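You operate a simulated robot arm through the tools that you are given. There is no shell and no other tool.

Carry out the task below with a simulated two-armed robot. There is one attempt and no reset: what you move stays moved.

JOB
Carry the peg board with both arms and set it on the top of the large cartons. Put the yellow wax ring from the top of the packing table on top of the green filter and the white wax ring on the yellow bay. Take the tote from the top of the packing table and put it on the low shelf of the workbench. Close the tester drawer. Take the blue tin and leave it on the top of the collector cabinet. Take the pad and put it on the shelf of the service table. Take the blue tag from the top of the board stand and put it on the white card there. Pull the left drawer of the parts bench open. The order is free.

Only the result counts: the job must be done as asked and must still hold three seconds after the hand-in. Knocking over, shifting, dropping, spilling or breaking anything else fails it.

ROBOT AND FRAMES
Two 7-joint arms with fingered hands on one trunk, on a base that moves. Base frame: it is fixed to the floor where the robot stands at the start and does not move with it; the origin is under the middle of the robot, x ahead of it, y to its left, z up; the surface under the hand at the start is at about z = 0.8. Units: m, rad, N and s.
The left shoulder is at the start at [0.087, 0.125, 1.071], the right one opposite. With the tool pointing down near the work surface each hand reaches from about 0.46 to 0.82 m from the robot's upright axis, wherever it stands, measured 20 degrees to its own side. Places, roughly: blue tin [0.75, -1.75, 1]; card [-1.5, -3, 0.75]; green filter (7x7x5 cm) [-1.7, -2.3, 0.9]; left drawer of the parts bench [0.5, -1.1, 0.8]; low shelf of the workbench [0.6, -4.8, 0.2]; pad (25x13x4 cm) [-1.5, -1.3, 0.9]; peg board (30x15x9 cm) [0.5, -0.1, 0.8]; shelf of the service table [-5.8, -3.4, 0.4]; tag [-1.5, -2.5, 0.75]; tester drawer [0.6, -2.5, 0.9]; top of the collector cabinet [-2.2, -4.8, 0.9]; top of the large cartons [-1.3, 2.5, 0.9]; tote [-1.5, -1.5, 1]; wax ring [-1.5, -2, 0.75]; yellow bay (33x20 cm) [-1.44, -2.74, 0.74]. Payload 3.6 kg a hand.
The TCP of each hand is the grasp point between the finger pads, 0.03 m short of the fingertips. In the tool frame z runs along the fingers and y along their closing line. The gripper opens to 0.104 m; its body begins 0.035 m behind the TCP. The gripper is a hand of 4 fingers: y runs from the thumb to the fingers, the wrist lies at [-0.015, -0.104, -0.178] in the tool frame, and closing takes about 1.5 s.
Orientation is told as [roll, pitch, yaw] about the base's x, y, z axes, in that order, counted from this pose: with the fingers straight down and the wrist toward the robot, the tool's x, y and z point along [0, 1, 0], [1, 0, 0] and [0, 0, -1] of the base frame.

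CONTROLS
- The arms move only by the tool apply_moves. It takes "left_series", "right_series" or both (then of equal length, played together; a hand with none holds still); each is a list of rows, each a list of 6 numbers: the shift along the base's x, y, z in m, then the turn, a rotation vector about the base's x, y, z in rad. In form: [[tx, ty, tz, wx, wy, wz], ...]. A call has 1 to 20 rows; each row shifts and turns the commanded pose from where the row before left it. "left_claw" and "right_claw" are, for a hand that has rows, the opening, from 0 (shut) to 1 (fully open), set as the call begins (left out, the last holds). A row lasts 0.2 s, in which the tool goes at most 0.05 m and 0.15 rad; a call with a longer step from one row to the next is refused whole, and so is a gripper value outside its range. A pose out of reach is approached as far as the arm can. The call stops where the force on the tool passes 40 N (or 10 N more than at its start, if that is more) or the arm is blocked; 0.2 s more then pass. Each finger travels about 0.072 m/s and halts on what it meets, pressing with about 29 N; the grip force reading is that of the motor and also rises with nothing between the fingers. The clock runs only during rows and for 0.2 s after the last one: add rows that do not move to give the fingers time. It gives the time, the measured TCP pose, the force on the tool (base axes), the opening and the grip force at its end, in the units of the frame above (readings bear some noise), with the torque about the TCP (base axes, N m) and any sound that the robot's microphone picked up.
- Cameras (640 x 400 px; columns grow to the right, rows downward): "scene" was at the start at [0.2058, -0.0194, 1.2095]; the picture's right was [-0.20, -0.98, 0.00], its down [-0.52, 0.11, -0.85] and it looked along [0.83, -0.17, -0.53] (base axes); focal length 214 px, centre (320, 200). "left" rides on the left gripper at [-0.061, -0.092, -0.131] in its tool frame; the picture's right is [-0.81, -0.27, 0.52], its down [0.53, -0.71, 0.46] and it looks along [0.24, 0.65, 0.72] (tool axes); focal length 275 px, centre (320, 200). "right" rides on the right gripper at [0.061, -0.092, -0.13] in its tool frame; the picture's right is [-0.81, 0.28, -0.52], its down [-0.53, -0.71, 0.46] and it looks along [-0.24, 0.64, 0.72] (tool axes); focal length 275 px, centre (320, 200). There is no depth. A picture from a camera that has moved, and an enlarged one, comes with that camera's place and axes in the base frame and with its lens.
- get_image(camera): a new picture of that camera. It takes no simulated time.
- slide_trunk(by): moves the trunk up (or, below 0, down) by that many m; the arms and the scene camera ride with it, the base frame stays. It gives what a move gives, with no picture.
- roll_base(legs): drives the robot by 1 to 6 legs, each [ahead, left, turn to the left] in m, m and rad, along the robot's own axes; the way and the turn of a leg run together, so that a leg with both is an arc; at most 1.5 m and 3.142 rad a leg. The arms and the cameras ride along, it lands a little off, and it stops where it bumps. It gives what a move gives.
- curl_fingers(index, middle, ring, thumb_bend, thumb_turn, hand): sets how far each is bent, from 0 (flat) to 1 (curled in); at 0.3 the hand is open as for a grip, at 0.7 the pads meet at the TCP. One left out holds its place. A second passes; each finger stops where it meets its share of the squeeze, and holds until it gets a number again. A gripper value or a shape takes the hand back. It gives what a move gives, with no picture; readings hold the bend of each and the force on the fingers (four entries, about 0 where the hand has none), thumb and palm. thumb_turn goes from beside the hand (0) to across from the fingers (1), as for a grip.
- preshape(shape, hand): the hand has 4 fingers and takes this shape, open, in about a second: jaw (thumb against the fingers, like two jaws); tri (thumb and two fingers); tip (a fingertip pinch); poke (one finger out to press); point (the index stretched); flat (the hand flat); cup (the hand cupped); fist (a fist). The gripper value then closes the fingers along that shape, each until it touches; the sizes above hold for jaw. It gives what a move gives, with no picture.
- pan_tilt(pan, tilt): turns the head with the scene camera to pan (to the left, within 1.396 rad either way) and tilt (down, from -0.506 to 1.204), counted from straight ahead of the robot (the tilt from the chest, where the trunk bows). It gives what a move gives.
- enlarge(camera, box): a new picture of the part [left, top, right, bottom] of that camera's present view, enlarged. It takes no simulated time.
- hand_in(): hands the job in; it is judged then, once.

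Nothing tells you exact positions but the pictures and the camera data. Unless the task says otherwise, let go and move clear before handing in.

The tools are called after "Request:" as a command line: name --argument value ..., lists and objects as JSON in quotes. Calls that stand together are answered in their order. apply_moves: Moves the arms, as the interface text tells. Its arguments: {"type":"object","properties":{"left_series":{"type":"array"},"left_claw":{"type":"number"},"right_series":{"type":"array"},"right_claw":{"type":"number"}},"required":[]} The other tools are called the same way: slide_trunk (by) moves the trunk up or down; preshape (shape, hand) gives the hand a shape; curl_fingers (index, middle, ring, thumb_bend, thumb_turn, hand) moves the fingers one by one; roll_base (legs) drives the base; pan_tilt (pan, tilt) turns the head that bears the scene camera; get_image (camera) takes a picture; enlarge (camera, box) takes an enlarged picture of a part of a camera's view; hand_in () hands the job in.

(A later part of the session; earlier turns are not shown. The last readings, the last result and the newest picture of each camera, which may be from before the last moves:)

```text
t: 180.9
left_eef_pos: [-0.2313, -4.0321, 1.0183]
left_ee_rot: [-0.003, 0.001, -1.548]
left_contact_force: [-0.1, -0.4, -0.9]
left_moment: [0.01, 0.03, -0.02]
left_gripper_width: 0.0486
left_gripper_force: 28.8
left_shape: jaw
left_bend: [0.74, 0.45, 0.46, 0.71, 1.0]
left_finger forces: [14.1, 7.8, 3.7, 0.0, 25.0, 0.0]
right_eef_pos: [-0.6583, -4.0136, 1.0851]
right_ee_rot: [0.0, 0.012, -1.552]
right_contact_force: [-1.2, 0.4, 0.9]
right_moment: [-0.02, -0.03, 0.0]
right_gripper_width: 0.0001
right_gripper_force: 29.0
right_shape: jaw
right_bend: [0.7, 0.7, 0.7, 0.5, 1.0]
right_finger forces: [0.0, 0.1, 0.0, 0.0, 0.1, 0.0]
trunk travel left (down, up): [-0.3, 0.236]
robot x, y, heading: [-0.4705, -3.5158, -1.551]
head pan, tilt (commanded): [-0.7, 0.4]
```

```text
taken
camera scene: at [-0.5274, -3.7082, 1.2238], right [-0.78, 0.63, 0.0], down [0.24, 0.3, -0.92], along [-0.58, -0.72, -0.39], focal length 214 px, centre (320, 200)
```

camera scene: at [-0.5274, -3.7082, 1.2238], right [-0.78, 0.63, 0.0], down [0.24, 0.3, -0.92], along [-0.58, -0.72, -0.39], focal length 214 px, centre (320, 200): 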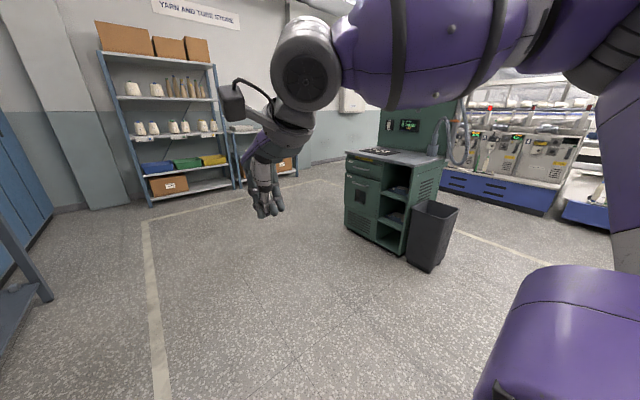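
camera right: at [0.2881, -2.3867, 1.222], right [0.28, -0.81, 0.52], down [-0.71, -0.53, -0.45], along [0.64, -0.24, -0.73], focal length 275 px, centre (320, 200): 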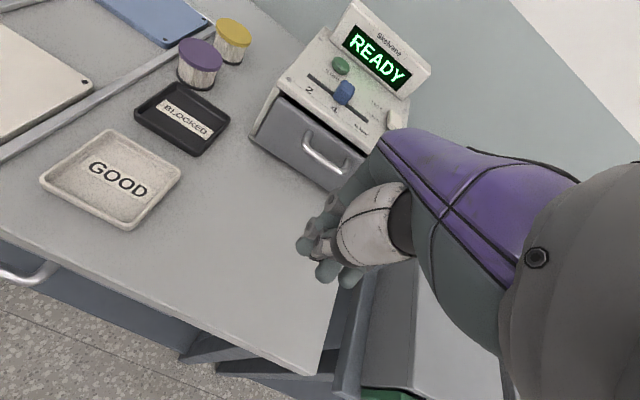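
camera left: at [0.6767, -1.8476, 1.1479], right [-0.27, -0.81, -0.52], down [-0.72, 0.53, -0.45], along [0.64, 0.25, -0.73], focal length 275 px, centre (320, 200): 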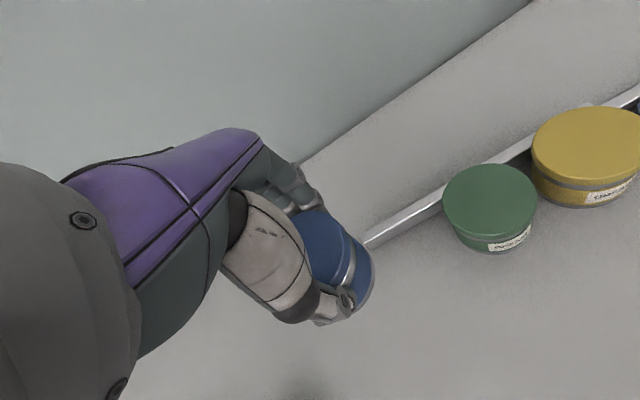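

The green cabinet with the flat top is the collector cabinet (front edge at x ≈ −1.8, y from −4.96 to −4.37). I'll drive down to its row and turn to face it.

Request:
roll_base --legs '[[1.15, 0.0, 0], [0, 0, -1.58]]'

Request:
pan_tilt --pan 0.0 --tilt 0.4

Request:
get_image --camera "scene"

```text
t: 190.5
left_eef_pos: [-0.9521, -4.8992, 1.0185]
left_ee_rot: [0.0, 0.003, -3.104]
left_contact_force: [0.3, 0.3, -0.7]
left_moment: [0.02, 0.01, -0.02]
left_gripper_width: 0.0479
left_gripper_force: 28.6
left_shape: jaw
left_bend: [0.74, 0.45, 0.47, 0.71, 1.0]
left_finger forces: [14.1, 7.6, 3.9, 0.0, 24.6, 0.0]
right_eef_pos: [-0.9405, -4.471, 1.0838]
right_ee_rot: [-0.001, 0.013, -3.106]
right_contact_force: [0.3, -0.7, -0.6]
right_moment: [0.02, 0.05, 0.0]
right_gripper_width: 0.0
right_gripper_force: 29.0
right_shape: jaw
right_bend: [0.7, 0.7, 0.7, 0.5, 1.0]
right_finger forces: [0.1, 0.1, 0.0, 0.1, 0.0, 0.0]
trunk travel left (down, up): [-0.3, 0.236]
robot x, y, heading: [-0.4391, -4.6545, -3.106]
head pan, tilt (commanded): [-0.7, 0.4]
```

```text
t: 191.6
left_eef_pos: [-0.9537, -4.8992, 1.0175]
left_ee_rot: [-0.002, 0.001, -3.104]
left_contact_force: [0.0, 0.4, -1.1]
left_moment: [0.06, 0.0, -0.02]
left_gripper_width: 0.0481
left_gripper_force: 28.9
left_shape: jaw
left_bend: [0.74, 0.45, 0.47, 0.71, 1.0]
left_finger forces: [14.0, 7.6, 3.9, 0.0, 24.6, 0.0]
right_eef_pos: [-0.9422, -4.4717, 1.0829]
right_ee_rot: [0.0, 0.014, -3.107]
right_contact_force: [-0.5, 0.1, 0.0]
right_moment: [0.0, -0.04, -0.02]
right_gripper_width: 0.0
right_gripper_force: 29.6
right_shape: jaw
right_bend: [0.7, 0.7, 0.7, 0.5, 1.0]
right_finger forces: [0.0, 0.1, 0.0, 0.0, 0.0, 0.0]
trunk travel left (down, up): [-0.3, 0.236]
robot x, y, heading: [-0.4407, -4.6504, -3.108]
head pan, tilt (commanded): [0.0, 0.4]
```

```text
taken
camera scene: at [-0.6515, -4.66, 1.2238], right [-0.04, 1.0, 0.0], down [0.39, 0.01, -0.92], along [-0.92, -0.03, -0.39], focal length 214 px, centre (320, 200)
```

scene: 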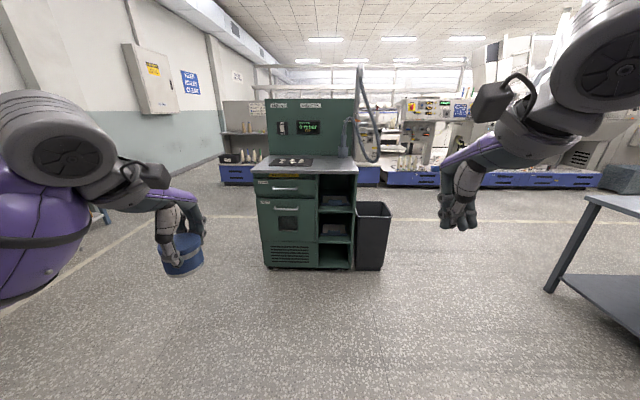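

Request:
roll_base --legs '[[0.62, 0.0, -0.02]]'

Request:
pan_tilt --pan 0.1 --tilt 0.55

Request:
get_image --camera "scene"

Request:
get_image --camera "left"

```text
t: 195.1
left_eef_pos: [-1.5763, -4.9026, 1.0175]
left_ee_rot: [-0.002, 0.002, -3.126]
left_contact_force: [0.2, 0.0, -1.9]
left_moment: [0.0, 0.0, -0.03]
left_gripper_width: 0.0479
left_gripper_force: 29.2
left_shape: jaw
left_bend: [0.74, 0.45, 0.47, 0.71, 1.0]
left_finger forces: [14.1, 7.5, 4.1, 0.1, 24.7, 0.0]
right_eef_pos: [-1.5555, -4.4737, 1.0838]
right_ee_rot: [-0.001, 0.013, -3.129]
right_contact_force: [-0.5, 0.2, -0.8]
right_moment: [-0.02, 0.02, 0.02]
right_gripper_width: 0.0
right_gripper_force: 28.9
right_shape: jaw
right_bend: [0.7, 0.7, 0.7, 0.5, 1.0]
right_finger forces: [0.0, 0.1, 0.0, 0.0, 0.0, 0.1]
trunk travel left (down, up): [-0.3, 0.236]
robot x, y, heading: [-1.0602, -4.6679, -3.129]
head pan, tilt (commanded): [0.0, 0.4]
```

```text
t: 195.8
left_eef_pos: [-1.5765, -4.9033, 1.0182]
left_ee_rot: [-0.002, 0.002, -3.127]
left_contact_force: [-0.5, 0.4, -1.3]
left_moment: [0.06, 0.01, 0.0]
left_gripper_width: 0.0479
left_gripper_force: 29.2
left_shape: jaw
left_bend: [0.74, 0.45, 0.47, 0.71, 1.0]
left_finger forces: [14.1, 7.4, 3.9, 0.1, 24.7, 0.0]
right_eef_pos: [-1.5551, -4.4756, 1.084]
right_ee_rot: [0.001, 0.013, -3.128]
right_contact_force: [0.2, -0.3, 0.0]
right_moment: [0.02, 0.0, -0.02]
right_gripper_width: 0.0
right_gripper_force: 29.1
right_shape: jaw
right_bend: [0.7, 0.7, 0.7, 0.5, 1.0]
right_finger forces: [0.1, 0.0, 0.0, 0.1, 0.0, 0.0]
trunk travel left (down, up): [-0.3, 0.236]
robot x, y, heading: [-1.0603, -4.6658, -3.131]
head pan, tilt (commanded): [0.099, 0.55]
```

```text
taken
camera scene: at [-1.2664, -4.6792, 1.2101], right [-0.11, 0.99, 0.0], down [0.52, 0.06, -0.85], along [-0.85, -0.1, -0.52], focal length 214 px, centre (320, 200)
```

scene: 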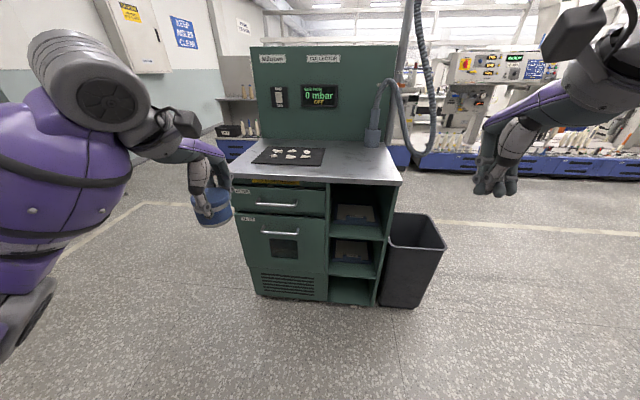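

```text
taken
camera left: at [-1.4858, -4.8409, 1.1478], right [0.26, 0.81, -0.52], down [0.72, -0.52, -0.45], along [-0.64, -0.25, -0.73], focal length 275 px, centre (320, 200)
```

left: 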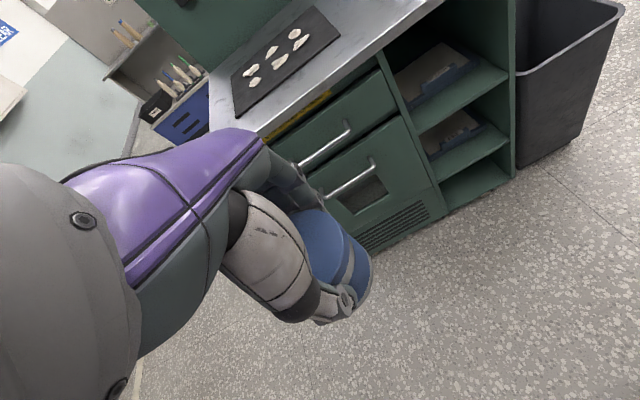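

The cabinet's top is at z ≈ 0.85–0.88, and the free area is between the dark mat and the hose, around [−2.12, −4.62]. I'll move closer and shift to the right so my left hand lines up.

Request:
roll_base --legs '[[0.36, -0.2, -0.01]]'

Request:
get_image --camera "scene"

Request:
get_image --camera "left"

```text
t: 198.3
left_eef_pos: [-1.9381, -4.7026, 1.0181]
left_ee_rot: [0.001, 0.005, -3.134]
left_contact_force: [-0.7, 0.5, -1.2]
left_moment: [0.03, -0.02, 0.02]
left_gripper_width: 0.0481
left_gripper_force: 28.7
left_shape: jaw
left_bend: [0.74, 0.45, 0.48, 0.71, 1.0]
left_finger forces: [14.1, 7.5, 3.9, 0.0, 24.5, 0.1]
right_eef_pos: [-1.914, -4.2753, 1.0854]
right_ee_rot: [0.001, 0.013, -3.137]
right_contact_force: [0.1, 0.2, 0.4]
right_moment: [0.03, -0.03, -0.01]
right_gripper_width: 0.0001
right_gripper_force: 29.1
right_shape: jaw
right_bend: [0.7, 0.7, 0.7, 0.5, 1.0]
right_finger forces: [0.0, 0.0, 0.0, 0.1, 0.1, 0.1]
trunk travel left (down, up): [-0.3, 0.236]
robot x, y, heading: [-1.4201, -4.4711, -3.143]
head pan, tilt (commanded): [0.099, 0.55]
```

```text
taken
camera scene: at [-1.6271, -4.4821, 1.21], right [-0.1, 0.99, 0.0], down [0.52, 0.05, -0.85], along [-0.85, -0.09, -0.52], focal length 214 px, centre (320, 200)
```

scene: 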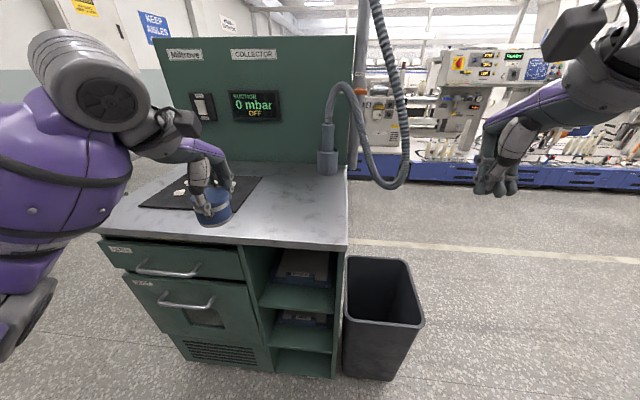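

```text
taken
camera left: at [-1.8478, -4.6419, 1.1476], right [0.27, 0.81, -0.52], down [0.72, -0.53, -0.45], along [-0.64, -0.25, -0.73], focal length 275 px, centre (320, 200)
```

left: 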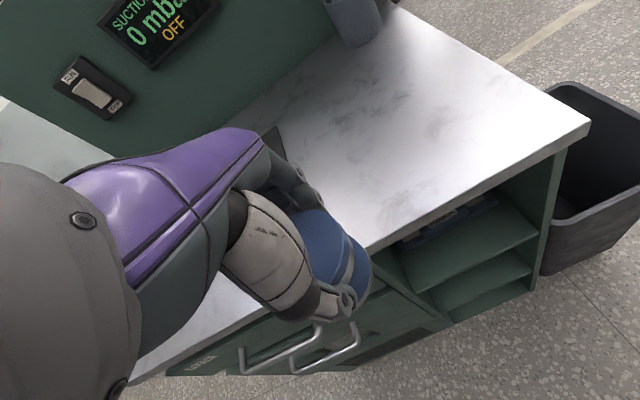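

The top is at z ≈ 0.855, with its right-front corner at [−2.0, −4.46]. I'll bring the tin over [−2.12, −4.61] and lower it.

Request:
apply_moves --left_series '[[-0.0303, 0.0154, -0.008, 0, 0, 0], [-0.0303, 0.0154, -0.008, 0, 0, 0], [-0.0303, 0.0154, -0.008, 0, 0, 0], [-0.0303, 0.0154, -0.008, 0, 0, 0], [-0.0303, 0.0154, -0.01, 0, 0, 0], [-0.0303, 0.0154, -0.016, 0, 0, 0]]'

Request:
get_image --camera "scene"

Request:
get_image --camera "left"

```text
t: 199.7
left_eef_pos: [-2.1203, -4.6108, 0.9599]
left_ee_rot: [-0.001, 0.002, -3.134]
left_contact_force: [0.0, 0.3, -1.2]
left_moment: [0.04, 0.03, -0.01]
left_gripper_width: 0.0479
left_gripper_force: 28.4
left_shape: jaw
left_bend: [0.74, 0.45, 0.48, 0.71, 1.0]
left_finger forces: [13.5, 7.4, 4.1, 0.1, 24.5, 0.0]
right_eef_pos: [-1.914, -4.2748, 1.0837]
right_ee_rot: [0.001, 0.013, -3.138]
right_contact_force: [-0.7, -0.3, 0.4]
right_moment: [0.01, 0.01, 0.0]
right_gripper_width: 0.0001
right_gripper_force: 28.6
right_shape: jaw
right_bend: [0.7, 0.7, 0.7, 0.5, 1.0]
right_finger forces: [0.1, 0.0, 0.0, 0.0, 0.1, 0.0]
trunk travel left (down, up): [-0.3, 0.236]
robot x, y, heading: [-1.4207, -4.4739, -3.138]
head pan, tilt (commanded): [0.099, 0.55]
```

```text
taken
camera scene: at [-1.6272, -4.4818, 1.21], right [-0.1, 0.99, 0.0], down [0.52, 0.05, -0.85], along [-0.85, -0.09, -0.52], focal length 214 px, centre (320, 200)
```

scene: 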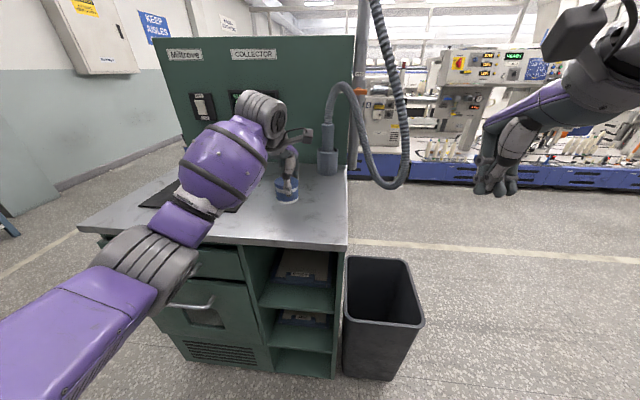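

```text
taken
camera left: at [-2.0302, -4.5491, 1.0893], right [0.27, 0.81, -0.52], down [0.72, -0.53, -0.45], along [-0.64, -0.25, -0.73], focal length 275 px, centre (320, 200)
```

left: 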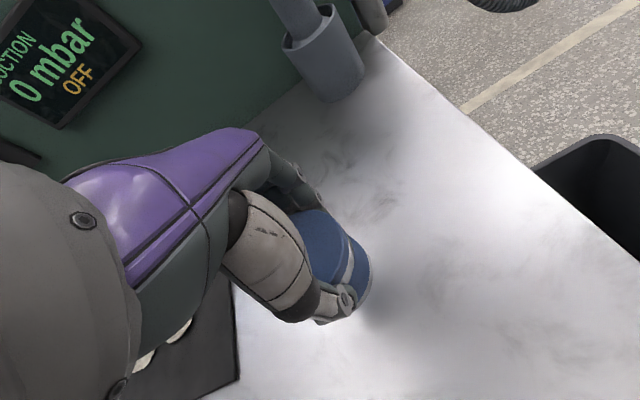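

Request:
apply_moves --left_series '[[0, 0, -0.012, 0, 0, 0], [0, 0, -0.012, 0, 0, 0], [0, 0, -0.01, 0, 0, 0], [0, 0, -0.008, 0, 0, 0], [0, 0, -0.006, 0, 0, 0]]'

Request:
enlarge --camera "scene" --box '[220, 120, 380, 220]'

```text
t: 200.9
left_eef_pos: [-2.1197, -4.6095, 0.9146]
left_ee_rot: [-0.001, -0.006, -3.137]
left_contact_force: [1.2, 0.0, 10.3]
left_moment: [-0.09, 0.15, -0.04]
left_gripper_width: 0.048
left_gripper_force: 29.4
left_shape: jaw
left_bend: [0.74, 0.45, 0.48, 0.71, 1.0]
left_finger forces: [13.6, 7.7, 4.3, 0.0, 25.7, 0.0]
right_eef_pos: [-1.9125, -4.2748, 1.085]
right_ee_rot: [-0.001, 0.01, -3.136]
right_contact_force: [-0.5, -0.3, 0.3]
right_moment: [0.04, -0.04, -0.02]
right_gripper_width: 0.0001
right_gripper_force: 29.1
right_shape: jaw
right_bend: [0.7, 0.7, 0.7, 0.5, 1.0]
right_finger forces: [0.0, 0.0, 0.1, 0.1, 0.1, 0.0]
trunk travel left (down, up): [-0.3, 0.236]
robot x, y, heading: [-1.4219, -4.4714, -3.137]
head pan, tilt (commanded): [0.099, 0.55]
```

```text
4.00 times, centred on (300, 170) of scene
camera zoom: at [-1.6256, -4.482, 1.2104], right [-0.1, 0.99, 0.0], down [0.52, 0.05, -0.85], along [-0.85, -0.09, -0.52], focal length 858 px, centre (400, 320)
```

zoom: 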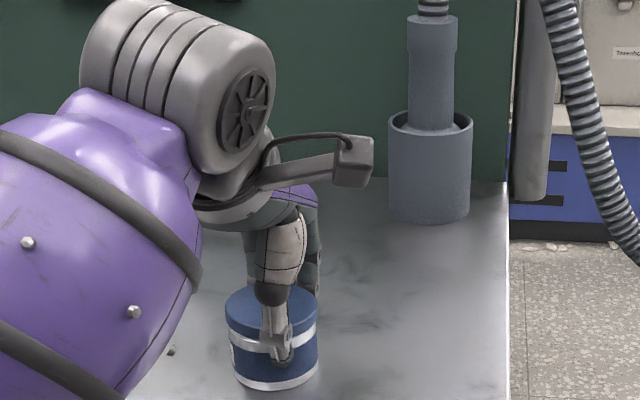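

The tin rests on the top (10 N contact). I open the hand and rise straight up.

Request:
apply_moves --left_series '[[0, 0, 0.001, 0, 0, 0], [0, 0, 0, 0, 0, 0], [0, 0, 0, 0, 0, 0], [0, 0, 0, 0, 0, 0], [0, 0, 0, 0, 0, 0], [0, 0, 0, 0, 0, 0]]' --left_claw 1.0

Request:
apply_moves --left_series '[[0, 0, 0.015, 0, 0, 0], [0, 0, 0.02, 0, 0, 0], [0, 0, 0.02, 0, 0, 0], [0, 0, 0.02, 0, 0, 0], [0, 0, 0.02, 0, 0, 0], [0.03, 0, 0.01, 0, 0, 0], [0.03, 0, 0, 0, 0, 0], [0.03, 0, 0, 0, 0, 0], [0.03, 0, 0, 0, 0, 0], [0.03, 0, 0, 0, 0, 0], [0.03, 0, 0, 0, 0, 0]]'

Request:
get_image --camera "scene"

```text
t: 202.3
left_eef_pos: [-2.1207, -4.6116, 0.913]
left_ee_rot: [-0.002, 0.001, -3.135]
left_contact_force: [0.6, 0.1, 0.7]
left_moment: [0.0, -0.01, 0.01]
left_gripper_width: 0.1035
left_gripper_force: 0.0
left_shape: jaw
left_bend: [0.3, 0.3, 0.3, 0.3, 0.98]
left_finger forces: [0.0, 0.0, 0.0, 0.1, 0.0, 0.0]
right_eef_pos: [-1.9132, -4.2749, 1.0839]
right_ee_rot: [0.0, 0.011, -3.138]
right_contact_force: [0.2, 0.1, 0.3]
right_moment: [0.0, 0.03, 0.03]
right_gripper_width: 0.0001
right_gripper_force: 29.1
right_shape: jaw
right_bend: [0.7, 0.7, 0.7, 0.5, 1.0]
right_finger forces: [0.0, 0.0, 0.0, 0.0, 0.0, 0.0]
trunk travel left (down, up): [-0.3, 0.236]
robot x, y, heading: [-1.4167, -4.4695, -3.135]
head pan, tilt (commanded): [0.099, 0.55]
```

```text
t: 204.7
left_eef_pos: [-1.9385, -4.6108, 1.0181]
left_ee_rot: [-0.001, 0.003, -3.136]
left_contact_force: [-0.6, -0.6, 0.4]
left_moment: [-0.03, 0.0, 0.0]
left_gripper_width: 0.1037
left_gripper_force: 0.2
left_shape: jaw
left_bend: [0.3, 0.3, 0.3, 0.3, 0.98]
left_finger forces: [0.1, 0.1, 0.0, 0.0, 0.0, 0.1]
right_eef_pos: [-1.9128, -4.2753, 1.0843]
right_ee_rot: [0.0, 0.011, -3.138]
right_contact_force: [0.0, -0.8, -0.5]
right_moment: [-0.01, -0.02, 0.0]
right_gripper_width: 0.0
right_gripper_force: 29.4
right_shape: jaw
right_bend: [0.7, 0.7, 0.7, 0.5, 1.0]
right_finger forces: [0.0, 0.0, 0.0, 0.0, 0.0, 0.1]
trunk travel left (down, up): [-0.3, 0.236]
robot x, y, heading: [-1.4146, -4.4744, -3.13]
head pan, tilt (commanded): [0.099, 0.55]
```

```text
taken
camera scene: at [-1.6261, -4.4824, 1.2102], right [-0.1, 0.99, 0.0], down [0.52, 0.05, -0.85], along [-0.85, -0.09, -0.52], focal length 214 px, centre (320, 200)
```

scene: 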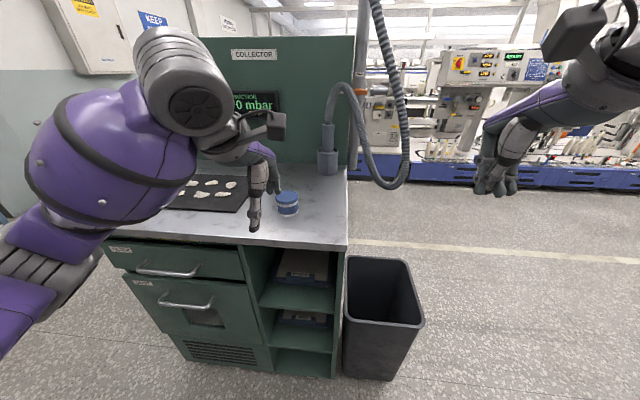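

The tin is standing on the collector cabinet. Next I back up and sidestep over to the board stand.

Request:
apply_moves --left_series '[[0.01, 0, 0.02, 0, 0, 0], [0, 0, 0.02, 0, 0, 0], [0, 0, 0.02, 0, 0, 0], [0, 0, 0.02, 0, 0, 0]]' --right_series '[[0, 0, 0, 0, 0, 0], [0, 0, 0, 0, 0, 0], [0, 0, 0, 0, 0, 0], [0, 0, 0, 0, 0, 0]]' --right_claw 1.0

Request:
roll_base --legs '[[-0.85, 0, -0.01], [0, -1.0, 0]]'

Request:
pan_tilt --pan -0.4 --tilt 0.4

Request:
get_image --camera "scene"

```text
t: 205.7
left_eef_pos: [-1.9299, -4.6099, 1.0983]
left_ee_rot: [0.001, 0.004, -3.133]
left_contact_force: [0.7, 0.2, 1.0]
left_moment: [-0.01, 0.02, 0.01]
left_gripper_width: 0.1037
left_gripper_force: 0.0
left_shape: jaw
left_bend: [0.3, 0.3, 0.3, 0.3, 0.98]
left_finger forces: [0.0, 0.0, 0.0, 0.0, 0.1, 0.0]
right_eef_pos: [-1.9138, -4.2757, 1.0838]
right_ee_rot: [-0.002, 0.011, -3.136]
right_contact_force: [0.2, -0.5, -0.9]
right_moment: [-0.05, -0.02, 0.0]
right_gripper_width: 0.1039
right_gripper_force: 0.0
right_shape: jaw
right_bend: [0.3, 0.3, 0.3, 0.3, 0.98]
right_finger forces: [0.0, 0.1, 0.1, 0.0, 0.0, 0.0]
trunk travel left (down, up): [-0.3, 0.236]
robot x, y, heading: [-1.4204, -4.4685, -3.136]
head pan, tilt (commanded): [0.099, 0.55]
```

```text
t: 218.9
left_eef_pos: [-1.0675, -3.6043, 1.0981]
left_ee_rot: [-0.001, 0.001, 3.129]
left_contact_force: [-0.7, -0.1, -0.3]
left_moment: [-0.01, -0.02, -0.02]
left_gripper_width: 0.104
left_gripper_force: 0.0
left_shape: jaw
left_bend: [0.3, 0.3, 0.3, 0.3, 0.98]
left_finger forces: [0.0, 0.0, 0.1, 0.0, 0.1, 0.0]
right_eef_pos: [-1.0448, -3.2684, 1.0838]
right_ee_rot: [0.001, 0.01, 3.126]
right_contact_force: [0.2, -0.2, -0.5]
right_moment: [0.0, 0.02, 0.0]
right_gripper_width: 0.1035
right_gripper_force: 0.0
right_shape: jaw
right_bend: [0.3, 0.3, 0.3, 0.3, 0.98]
right_finger forces: [0.0, 0.0, 0.0, 0.1, 0.0, 0.0]
trunk travel left (down, up): [-0.3, 0.236]
robot x, y, heading: [-0.5558, -3.4764, 3.126]
head pan, tilt (commanded): [0.099, 0.55]
```

```text
t: 219.8
left_eef_pos: [-1.0664, -3.6029, 1.0981]
left_ee_rot: [-0.002, 0.003, 3.13]
left_contact_force: [0.2, 1.4, 0.2]
left_moment: [-0.02, -0.01, -0.04]
left_gripper_width: 0.1039
left_gripper_force: 0.2
left_shape: jaw
left_bend: [0.3, 0.3, 0.3, 0.3, 0.98]
left_finger forces: [0.0, 0.0, 0.1, 0.1, 0.0, 0.0]
right_eef_pos: [-1.0446, -3.2698, 1.0843]
right_ee_rot: [0.0, 0.013, 3.127]
right_contact_force: [0.0, 0.5, 0.0]
right_moment: [0.01, 0.0, -0.02]
right_gripper_width: 0.1038
right_gripper_force: 0.2
right_shape: jaw
right_bend: [0.3, 0.3, 0.3, 0.3, 0.98]
right_finger forces: [0.1, 0.1, 0.0, 0.0, 0.0, 0.1]
trunk travel left (down, up): [-0.3, 0.236]
robot x, y, heading: [-0.5572, -3.4711, 3.13]
head pan, tilt (commanded): [-0.4, 0.4]
```

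```text
taken
camera scene: at [-0.7568, -3.4365, 1.2238], right [0.4, 0.92, 0.0], down [0.36, -0.16, -0.92], along [-0.84, 0.37, -0.39], focal length 214 px, centre (320, 200)
```

scene: 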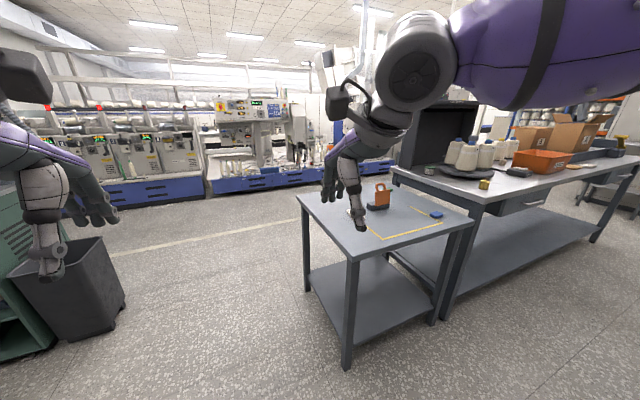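

I see the board stand (x −1.27 to −1.9, y −3.09 to −2.44) with the packing table beyond. I'll sidestep to face the stand.

Request:
roll_base --legs '[[0, -0.75, 0.01]]'

Request:
pan_tilt --pan -0.1 --tilt 0.5

Request:
get_image --camera "scene"

```text
t: 226.9
left_eef_pos: [-1.0597, -2.8576, 1.0985]
left_ee_rot: [0.0, 0.001, -3.139]
left_contact_force: [0.5, -0.2, 0.3]
left_moment: [0.03, 0.01, -0.01]
left_gripper_width: 0.1039
left_gripper_force: 0.0
left_shape: jaw
left_bend: [0.3, 0.3, 0.3, 0.3, 0.98]
left_finger forces: [0.0, 0.0, 0.0, 0.0, 0.1, 0.0]
right_eef_pos: [-1.0416, -2.5234, 1.0832]
right_ee_rot: [-0.001, 0.013, 3.141]
right_contact_force: [-0.6, 0.4, -0.4]
right_moment: [0.0, -0.01, 0.02]
right_gripper_width: 0.1038
right_gripper_force: 0.0
right_shape: jaw
right_bend: [0.3, 0.3, 0.3, 0.3, 0.98]
right_finger forces: [0.1, 0.0, 0.0, 0.1, 0.1, 0.0]
trunk travel left (down, up): [-0.3, 0.236]
robot x, y, heading: [-0.5507, -2.7198, -3.143]
head pan, tilt (commanded): [-0.4, 0.4]
```

```text
t: 227.7
left_eef_pos: [-1.0598, -2.8589, 1.098]
left_ee_rot: [-0.001, 0.0, -3.137]
left_contact_force: [0.3, -0.6, 1.6]
left_moment: [0.02, 0.0, 0.02]
left_gripper_width: 0.1039
left_gripper_force: 0.0
left_shape: jaw
left_bend: [0.3, 0.3, 0.3, 0.3, 0.98]
left_finger forces: [0.1, 0.0, 0.0, 0.0, 0.1, 0.0]
right_eef_pos: [-1.0407, -2.5231, 1.0834]
right_ee_rot: [-0.001, 0.014, 3.142]
right_contact_force: [-0.6, -0.2, 1.2]
right_moment: [0.01, 0.04, 0.0]
right_gripper_width: 0.1037
right_gripper_force: 0.1
right_shape: jaw
right_bend: [0.3, 0.3, 0.3, 0.3, 0.98]
right_finger forces: [0.1, 0.0, 0.0, 0.0, 0.0, 0.0]
trunk travel left (down, up): [-0.3, 0.236]
robot x, y, heading: [-0.5476, -2.7237, -3.137]
head pan, tilt (commanded): [-0.099, 0.499]
```

```text
taken
camera scene: at [-0.757, -2.713, 1.2147], right [0.1, 0.99, 0.0], down [0.48, -0.05, -0.88], along [-0.87, 0.09, -0.48], focal length 214 px, centre (320, 200)
```

scene: 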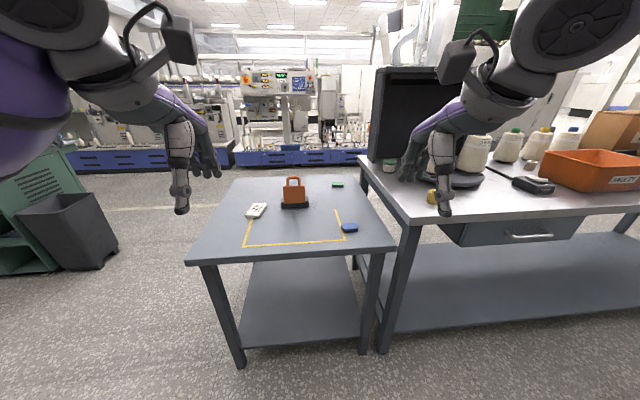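

Request:
enlarge --camera "scene" --box '[180, 150, 420, 270]'

Request:
enlarge --camera "scene" --box '[350, 100, 640, 250]'

```text
2.67 times, centred on (300, 210) of scene
camera zoom: at [-0.757, -2.713, 1.2147], right [0.1, 0.99, 0.0], down [0.48, -0.05, -0.88], along [-0.87, 0.09, -0.48], focal length 572 px, centre (373, 173)
```

zoom: 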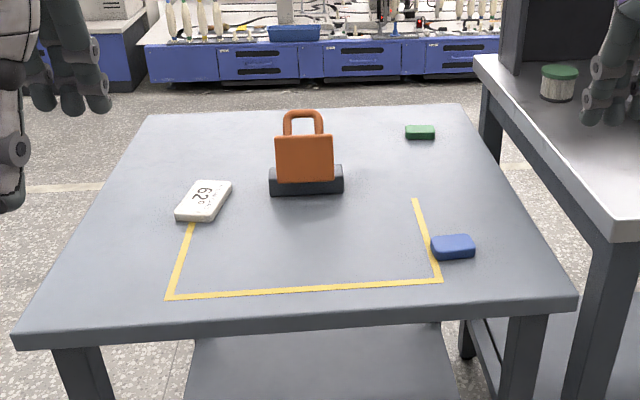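

```text
2.21 times, centred on (495, 175) of scene
camera zoom: at [-0.757, -2.713, 1.2147], right [0.1, 0.99, 0.0], down [0.48, -0.05, -0.88], along [-0.87, 0.09, -0.48], focal length 473 px, centre (-66, 255)
```

zoom: 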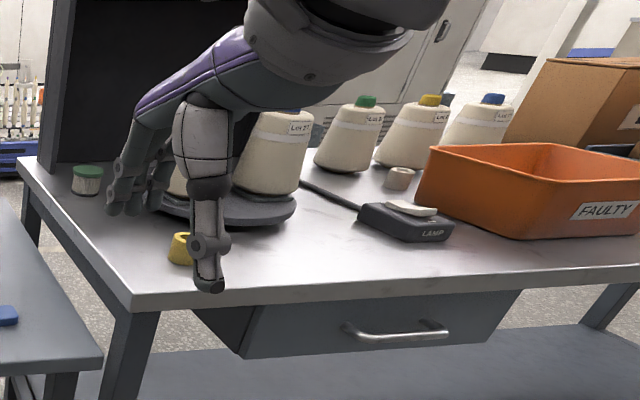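

The blue tag is at about [−1.38, −2.54], the white card at [−1.535, −2.90], and the yellow bay spans x −1.52 to −1.32, y −2.91 to −2.57. On the packing table I see the yellow ring, the green filter, the white ring and the orange tote. I'll move in for the tag.

Request:
roll_base --legs '[[0.25, 0.0, 0.0]]'

Request:
pan_tilt --pan -0.2 --tilt 0.7

Request:
get_image --camera "scene"

Request:
get_image --camera "right"

```text
t: 229.5
left_eef_pos: [-1.3074, -2.8572, 1.098]
left_ee_rot: [0.002, 0.004, -3.14]
left_contact_force: [-1.8, -1.1, -0.3]
left_moment: [0.0, -0.01, 0.02]
left_gripper_width: 0.1041
left_gripper_force: 0.0
left_shape: jaw
left_bend: [0.3, 0.3, 0.3, 0.3, 0.98]
left_finger forces: [0.0, 0.0, 0.0, 0.0, 0.1, 0.1]
right_eef_pos: [-1.2911, -2.523, 1.0834]
right_ee_rot: [0.0, 0.012, 3.142]
right_contact_force: [-0.9, 0.1, 0.4]
right_moment: [0.0, -0.04, 0.01]
right_gripper_width: 0.1035
right_gripper_force: 0.0
right_shape: jaw
right_bend: [0.3, 0.3, 0.3, 0.3, 0.98]
right_finger forces: [0.0, 0.0, 0.0, 0.0, 0.0, 0.0]
trunk travel left (down, up): [-0.3, 0.236]
robot x, y, heading: [-0.7998, -2.7196, -3.141]
head pan, tilt (commanded): [-0.099, 0.499]
```

```text
t: 230.2
left_eef_pos: [-1.3081, -2.8589, 1.0986]
left_ee_rot: [0.0, 0.004, -3.14]
left_contact_force: [-0.2, -0.1, 0.2]
left_moment: [-0.05, 0.01, -0.01]
left_gripper_width: 0.1039
left_gripper_force: 0.0
left_shape: jaw
left_bend: [0.3, 0.3, 0.3, 0.3, 0.98]
left_finger forces: [0.0, 0.0, 0.0, 0.0, 0.1, 0.0]
right_eef_pos: [-1.29, -2.5232, 1.0835]
right_ee_rot: [0.001, 0.012, 3.141]
right_contact_force: [0.2, 0.9, 0.0]
right_moment: [0.04, -0.01, 0.01]
right_gripper_width: 0.1034
right_gripper_force: 0.2
right_shape: jaw
right_bend: [0.3, 0.3, 0.3, 0.3, 0.98]
right_finger forces: [0.0, 0.1, 0.1, 0.0, 0.0, 0.0]
trunk travel left (down, up): [-0.3, 0.236]
robot x, y, heading: [-0.7977, -2.7213, -3.139]
head pan, tilt (commanded): [-0.201, 0.7]
```

```text
taken
camera scene: at [-0.9978, -2.7052, 1.197], right [0.2, 0.98, 0.0], down [0.63, -0.13, -0.77], along [-0.75, 0.15, -0.64], focal length 214 px, centre (320, 200)
```

scene: 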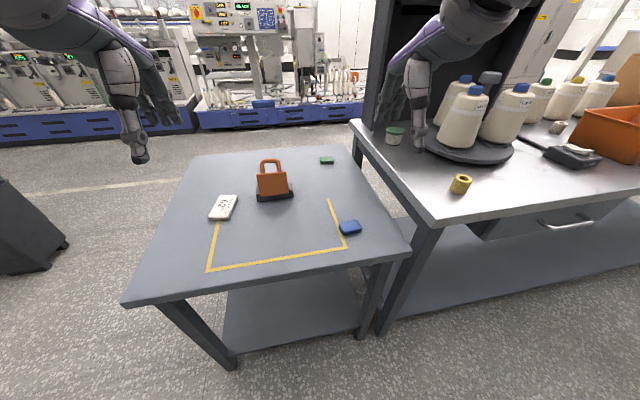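

```text
taken
camera right: at [-1.1999, -2.5843, 1.215], right [-0.28, 0.81, 0.51], down [0.72, 0.53, -0.45], along [-0.64, 0.24, -0.73], focal length 275 px, centre (320, 200)
```

right: 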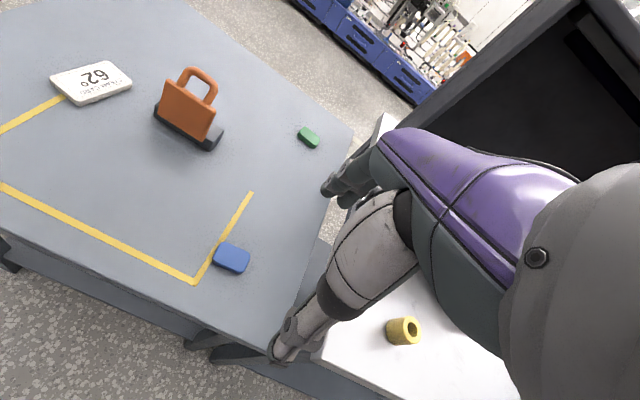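

Request:
enlarge --camera "right" --box '[180, 210, 300, 285]'

Request:
enlarge --camera "right" --box '[30, 40, 190, 140]'

Request:
enlarge --camera "scene" --box '[180, 140, 420, 290]'

```text
5.33 times, centred on (240, 248) of right
camera zoom: at [-1.1999, -2.5843, 1.215], right [-0.28, 0.81, 0.51], down [0.72, 0.53, -0.45], along [-0.64, 0.24, -0.73], focal length 1468 px, centre (747, -53)
```

zoom: 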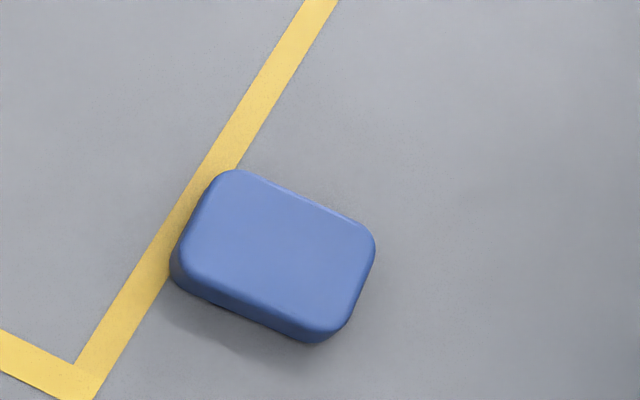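

```text
4.00 times, centred on (110, 90) of right
camera zoom: at [-1.1999, -2.5843, 1.215], right [-0.28, 0.81, 0.51], down [0.72, 0.53, -0.45], along [-0.64, 0.24, -0.73], focal length 1101 px, centre (1160, 640)
```

zoom: 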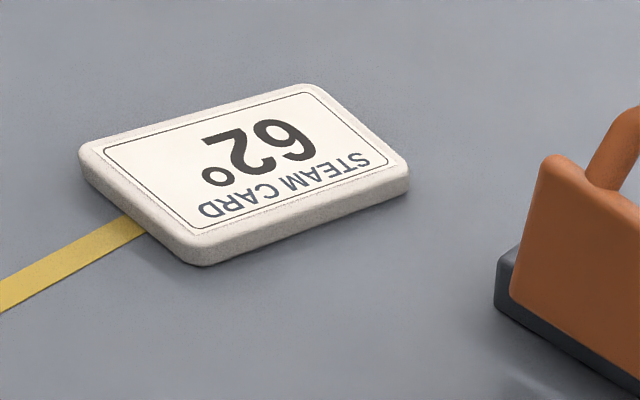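

```text
2.67 times, centred on (300, 215) of scene
camera zoom: at [-0.9978, -2.7052, 1.197], right [0.2, 0.98, 0.0], down [0.63, -0.13, -0.77], along [-0.75, 0.15, -0.64], focal length 572 px, centre (373, 160)
```

zoom: 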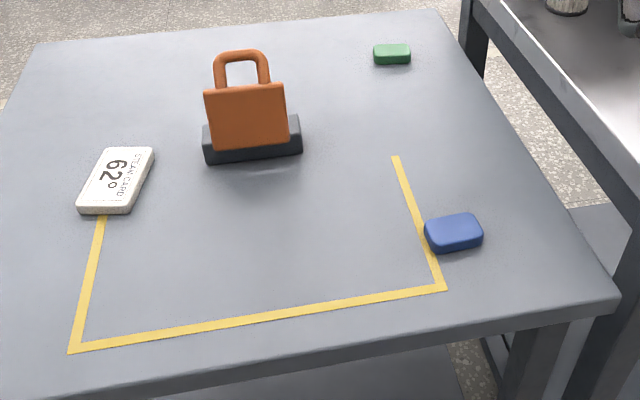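

Tag: about 5.5 × 4 cm, long side along y, centre [−1.385, −2.543], top z ≈ 0.762. I'll hover the right hand above it.

Request:
apply_moves --right_series '[[-0.0136, -0.0029, -0.032, 0, 0, 0], [-0.0136, -0.0029, -0.032, 0, 0, 0], [-0.0136, -0.0029, -0.032, 0, 0, 0], [-0.0136, -0.0029, -0.032, 0, 0, 0], [-0.0136, -0.0029, -0.032, 0, 0, 0], [-0.0136, -0.0029, -0.032, 0, 0, 0], [-0.0136, -0.0029, -0.032, 0, -0.012, 0], [0, 0, 0, 0, 0, 0]]' --right_claw 0.8

Request:
get_image --camera "right"

Request:
get_image --camera "scene"

```text
t: 232.0
left_eef_pos: [-1.3073, -2.858, 1.0982]
left_ee_rot: [0.001, 0.001, -3.139]
left_contact_force: [0.1, -0.1, 0.4]
left_moment: [-0.02, -0.01, -0.01]
left_gripper_width: 0.1038
left_gripper_force: 0.1
left_shape: jaw
left_bend: [0.3, 0.3, 0.3, 0.3, 0.98]
left_finger forces: [0.1, 0.0, 0.0, 0.1, 0.1, 0.0]
right_eef_pos: [-1.3851, -2.5435, 0.8594]
right_ee_rot: [0.0, 0.024, 3.142]
right_contact_force: [0.4, 0.7, 0.8]
right_moment: [-0.01, -0.01, -0.01]
right_gripper_width: 0.0835
right_gripper_force: 0.0
right_shape: jaw
right_bend: [0.27, 0.34, 0.32, 0.49, 0.99]
right_finger forces: [0.0, 0.0, 0.0, 0.0, 0.1, 0.1]
trunk travel left (down, up): [-0.3, 0.236]
robot x, y, heading: [-0.7991, -2.7193, -3.143]
head pan, tilt (commanded): [-0.201, 0.7]
```

```text
taken
camera right: at [-1.2965, -2.6042, 0.9914], right [-0.29, 0.81, 0.51], down [0.72, 0.53, -0.44], along [-0.63, 0.24, -0.74], focal length 275 px, centre (320, 200)
```

right: 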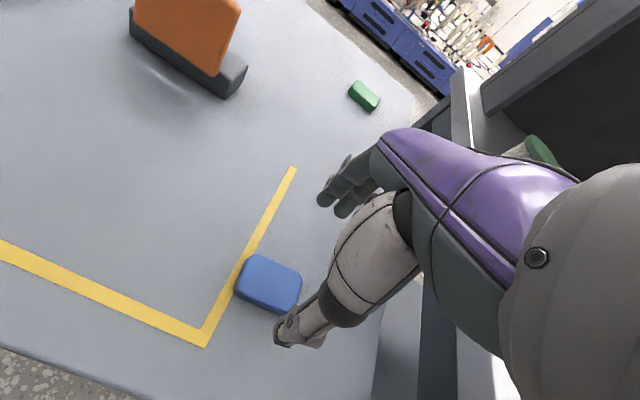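

```text
taken
camera scene: at [-0.9975, -2.7052, 1.197], right [0.2, 0.98, 0.0], down [0.63, -0.13, -0.77], along [-0.75, 0.15, -0.64], focal length 214 px, centre (320, 200)
```

scene: 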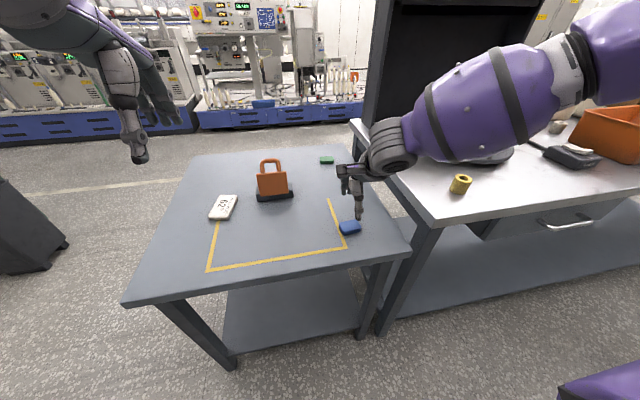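

Perfectly centred on the tag. I'll lower to just above the tabletop.

Request:
apply_moves --right_series '[[0, 0, -0.02, 0, -0.02, 0], [0, 0, -0.02, 0, 0, 0], [0, 0, -0.02, 0, 0, 0], [0, 0, -0.015, 0, 0, 0], [0, 0, 0, 0, 0, 0]]'

Request:
get_image --camera "right"

Request:
enlarge --camera "scene" --box '[290, 130, 450, 250]'

```text
t: 233.2
left_eef_pos: [-1.3088, -2.8574, 1.0991]
left_ee_rot: [0.0, 0.002, -3.14]
left_contact_force: [-0.2, 1.4, -0.1]
left_moment: [-0.01, 0.02, 0.02]
left_gripper_width: 0.104
left_gripper_force: 0.1
left_shape: jaw
left_bend: [0.3, 0.3, 0.3, 0.3, 0.98]
left_finger forces: [0.1, 0.0, 0.0, 0.1, 0.0, 0.0]
right_eef_pos: [-1.3859, -2.5432, 0.7847]
right_ee_rot: [-0.001, 0.044, 3.141]
right_contact_force: [0.2, -0.2, 0.3]
right_moment: [0.0, 0.02, -0.03]
right_gripper_width: 0.0834
right_gripper_force: 0.1
right_shape: jaw
right_bend: [0.27, 0.34, 0.32, 0.49, 0.99]
right_finger forces: [0.0, 0.0, 0.1, 0.1, 0.0, 0.1]
trunk travel left (down, up): [-0.3, 0.236]
robot x, y, heading: [-0.7986, -2.7198, -3.141]
head pan, tilt (commanded): [-0.201, 0.7]
```

```text
taken
camera right: at [-1.2997, -2.6046, 0.9181], right [-0.3, 0.81, 0.51], down [0.73, 0.53, -0.42], along [-0.61, 0.24, -0.75], focal length 275 px, centre (320, 200)
```

right: 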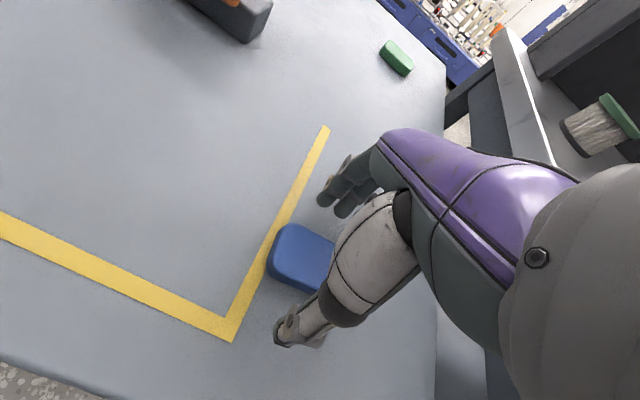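

```text
3.33 times, centred on (370, 190) of scene
camera zoom: at [-0.9978, -2.7052, 1.197], right [0.2, 0.98, 0.0], down [0.63, -0.13, -0.77], along [-0.75, 0.15, -0.64], focal length 715 px, centre (153, 233)
```

zoom: 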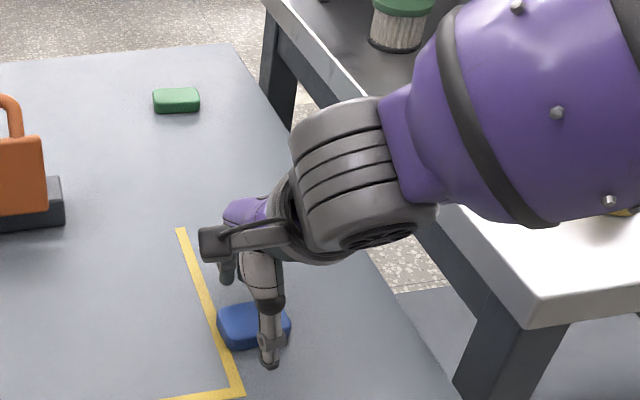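

Request:
apply_moves --right_series '[[0, 0, 0, 0, 0.022, 0], [0, 0, -0.002, 0, 0.022, 0], [0, 0, 0, 0, 0, 0]]'

Request:
apply_moves --right_series '[[0, 0, 0, 0, 0, 0], [0, 0, 0, 0, 0, 0], [0, 0, 0, 0, 0, 0], [0, 0, 0, 0, 0, 0], [0, 0, 0, 0, 0, 0], [0, 0, 0, 0, 0, 0], [0, 0, 0, 0, 0, 0]]' --right_claw 0.0

Request:
get_image --camera "right"

Request:
enlarge --camera "scene" --box '[290, 130, 450, 250]'

```text
t: 234.0
left_eef_pos: [-1.3072, -2.858, 1.0987]
left_ee_rot: [-0.001, 0.002, -3.14]
left_contact_force: [0.5, -0.7, -0.4]
left_moment: [0.01, -0.02, -0.02]
left_gripper_width: 0.1037
left_gripper_force: 0.0
left_shape: jaw
left_bend: [0.3, 0.3, 0.3, 0.3, 0.98]
left_finger forces: [0.0, 0.0, 0.1, 0.0, 0.0, 0.0]
right_eef_pos: [-1.3853, -2.5435, 0.7827]
right_ee_rot: [0.0, 0.0, 3.139]
right_contact_force: [-0.5, -0.4, -0.2]
right_moment: [-0.03, -0.01, 0.01]
right_gripper_width: 0.0834
right_gripper_force: 0.1
right_shape: jaw
right_bend: [0.27, 0.34, 0.32, 0.49, 0.99]
right_finger forces: [0.0, 0.0, 0.0, 0.0, 0.0, 0.1]
trunk travel left (down, up): [-0.3, 0.236]
robot x, y, heading: [-0.7978, -2.7237, -3.138]
head pan, tilt (commanded): [-0.201, 0.7]
```

```text
t: 235.6
left_eef_pos: [-1.3055, -2.8583, 1.0981]
left_ee_rot: [-0.001, 0.0, -3.139]
left_contact_force: [0.5, -0.5, -0.7]
left_moment: [-0.02, -0.05, 0.01]
left_gripper_width: 0.1037
left_gripper_force: 0.1
left_shape: jaw
left_bend: [0.3, 0.3, 0.3, 0.3, 0.98]
left_finger forces: [0.0, 0.1, 0.0, 0.1, 0.1, 0.0]
right_eef_pos: [-1.3845, -2.5435, 0.7852]
right_ee_rot: [-0.001, -0.004, 3.141]
right_contact_force: [-2.2, 0.8, 17.2]
right_moment: [0.01, 0.21, -0.01]
right_gripper_width: 0.0261
right_gripper_force: 28.7
right_shape: jaw
right_bend: [0.74, 0.54, 0.72, 0.76, 1.0]
right_finger forces: [19.1, 12.7, 0.0, 0.0, 30.5, 0.0]
trunk travel left (down, up): [-0.3, 0.236]
robot x, y, heading: [-0.7976, -2.7187, -3.146]
head pan, tilt (commanded): [-0.201, 0.7]
```

```text
taken
camera right: at [-1.2937, -2.6047, 0.914], right [-0.27, 0.81, 0.52], down [0.71, 0.53, -0.46], along [-0.65, 0.24, -0.72], focal length 275 px, centre (320, 200)
```

right: 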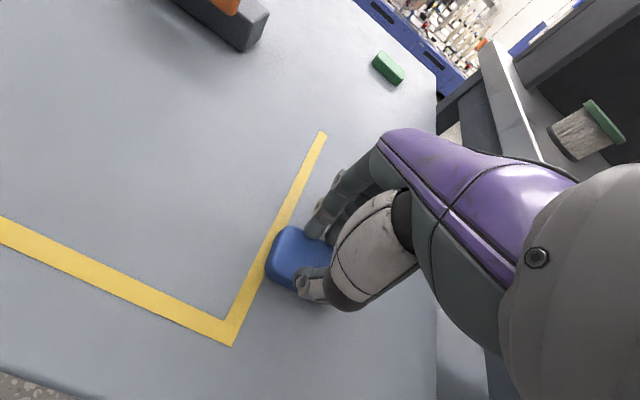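

```text
3.33 times, centred on (370, 190) of scene
camera zoom: at [-0.9968, -2.7055, 1.1972], right [0.2, 0.98, 0.0], down [0.63, -0.13, -0.77], along [-0.75, 0.15, -0.64], focal length 715 px, centre (153, 233)
```

zoom: 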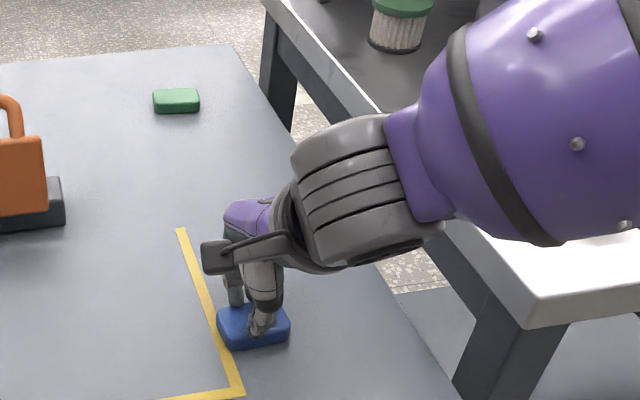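

The tag is pinched (index 19 N, middle 13 N, thumb 30 N). I lift it gently.

Request:
apply_moves --right_series '[[0, 0, 0.005, 0, 0, 0], [0, 0, 0.01, 0, 0, 0], [0, 0, 0.015, 0, 0, 0], [0, 0, 0.02, 0, 0, 0], [0, 0, 0.02, 0, 0, 0], [0, 0, 0.02, 0, 0, 0]]'

Request:
get_image --camera "right"

Request:
enlarge --camera "scene" --box '[290, 110, 450, 230]'

```text
t: 237.0
left_eef_pos: [-1.3072, -2.8582, 1.0983]
left_ee_rot: [0.0, 0.001, -3.14]
left_contact_force: [-0.1, 0.1, 0.2]
left_moment: [0.02, 0.02, -0.04]
left_gripper_width: 0.1038
left_gripper_force: 0.1
left_shape: jaw
left_bend: [0.3, 0.3, 0.3, 0.3, 0.98]
left_finger forces: [0.0, 0.0, 0.1, 0.0, 0.0, 0.0]
right_eef_pos: [-1.3838, -2.5432, 0.8726]
right_ee_rot: [-0.001, 0.0, 3.142]
right_contact_force: [0.1, -0.2, -0.6]
right_moment: [0.0, 0.03, 0.0]
right_gripper_width: 0.0251
right_gripper_force: 29.6
right_shape: jaw
right_bend: [0.73, 0.54, 0.72, 0.76, 1.0]
right_finger forces: [13.3, 10.4, 0.0, 0.0, 24.1, 0.0]
trunk travel left (down, up): [-0.3, 0.236]
robot x, y, heading: [-0.7997, -2.72, -3.138]
head pan, tilt (commanded): [-0.201, 0.7]
```

```text
taken
camera right: at [-1.2929, -2.6046, 1.0027], right [-0.28, 0.81, 0.52], down [0.71, 0.53, -0.45], along [-0.64, 0.24, -0.72], focal length 275 px, centre (320, 200)
```

right: 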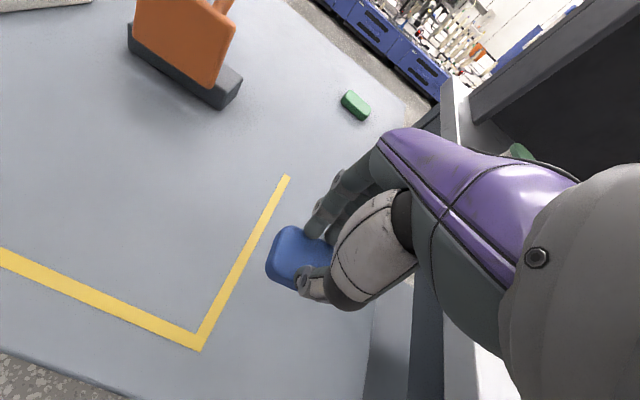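

```text
3.33 times, centred on (370, 170) of scene
camera zoom: at [-0.9977, -2.7053, 1.197], right [0.2, 0.98, 0.0], down [0.63, -0.13, -0.77], along [-0.75, 0.15, -0.64], focal length 715 px, centre (153, 300)
```

zoom: 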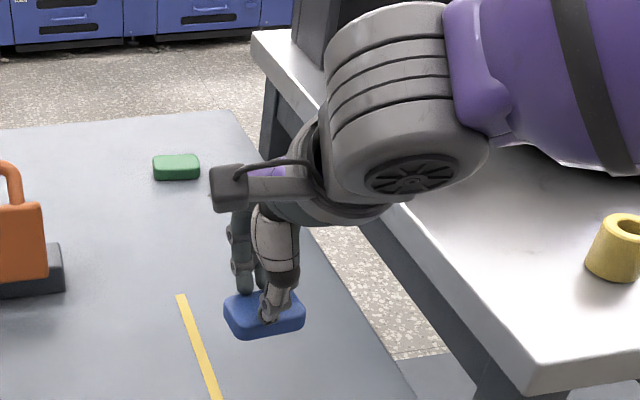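

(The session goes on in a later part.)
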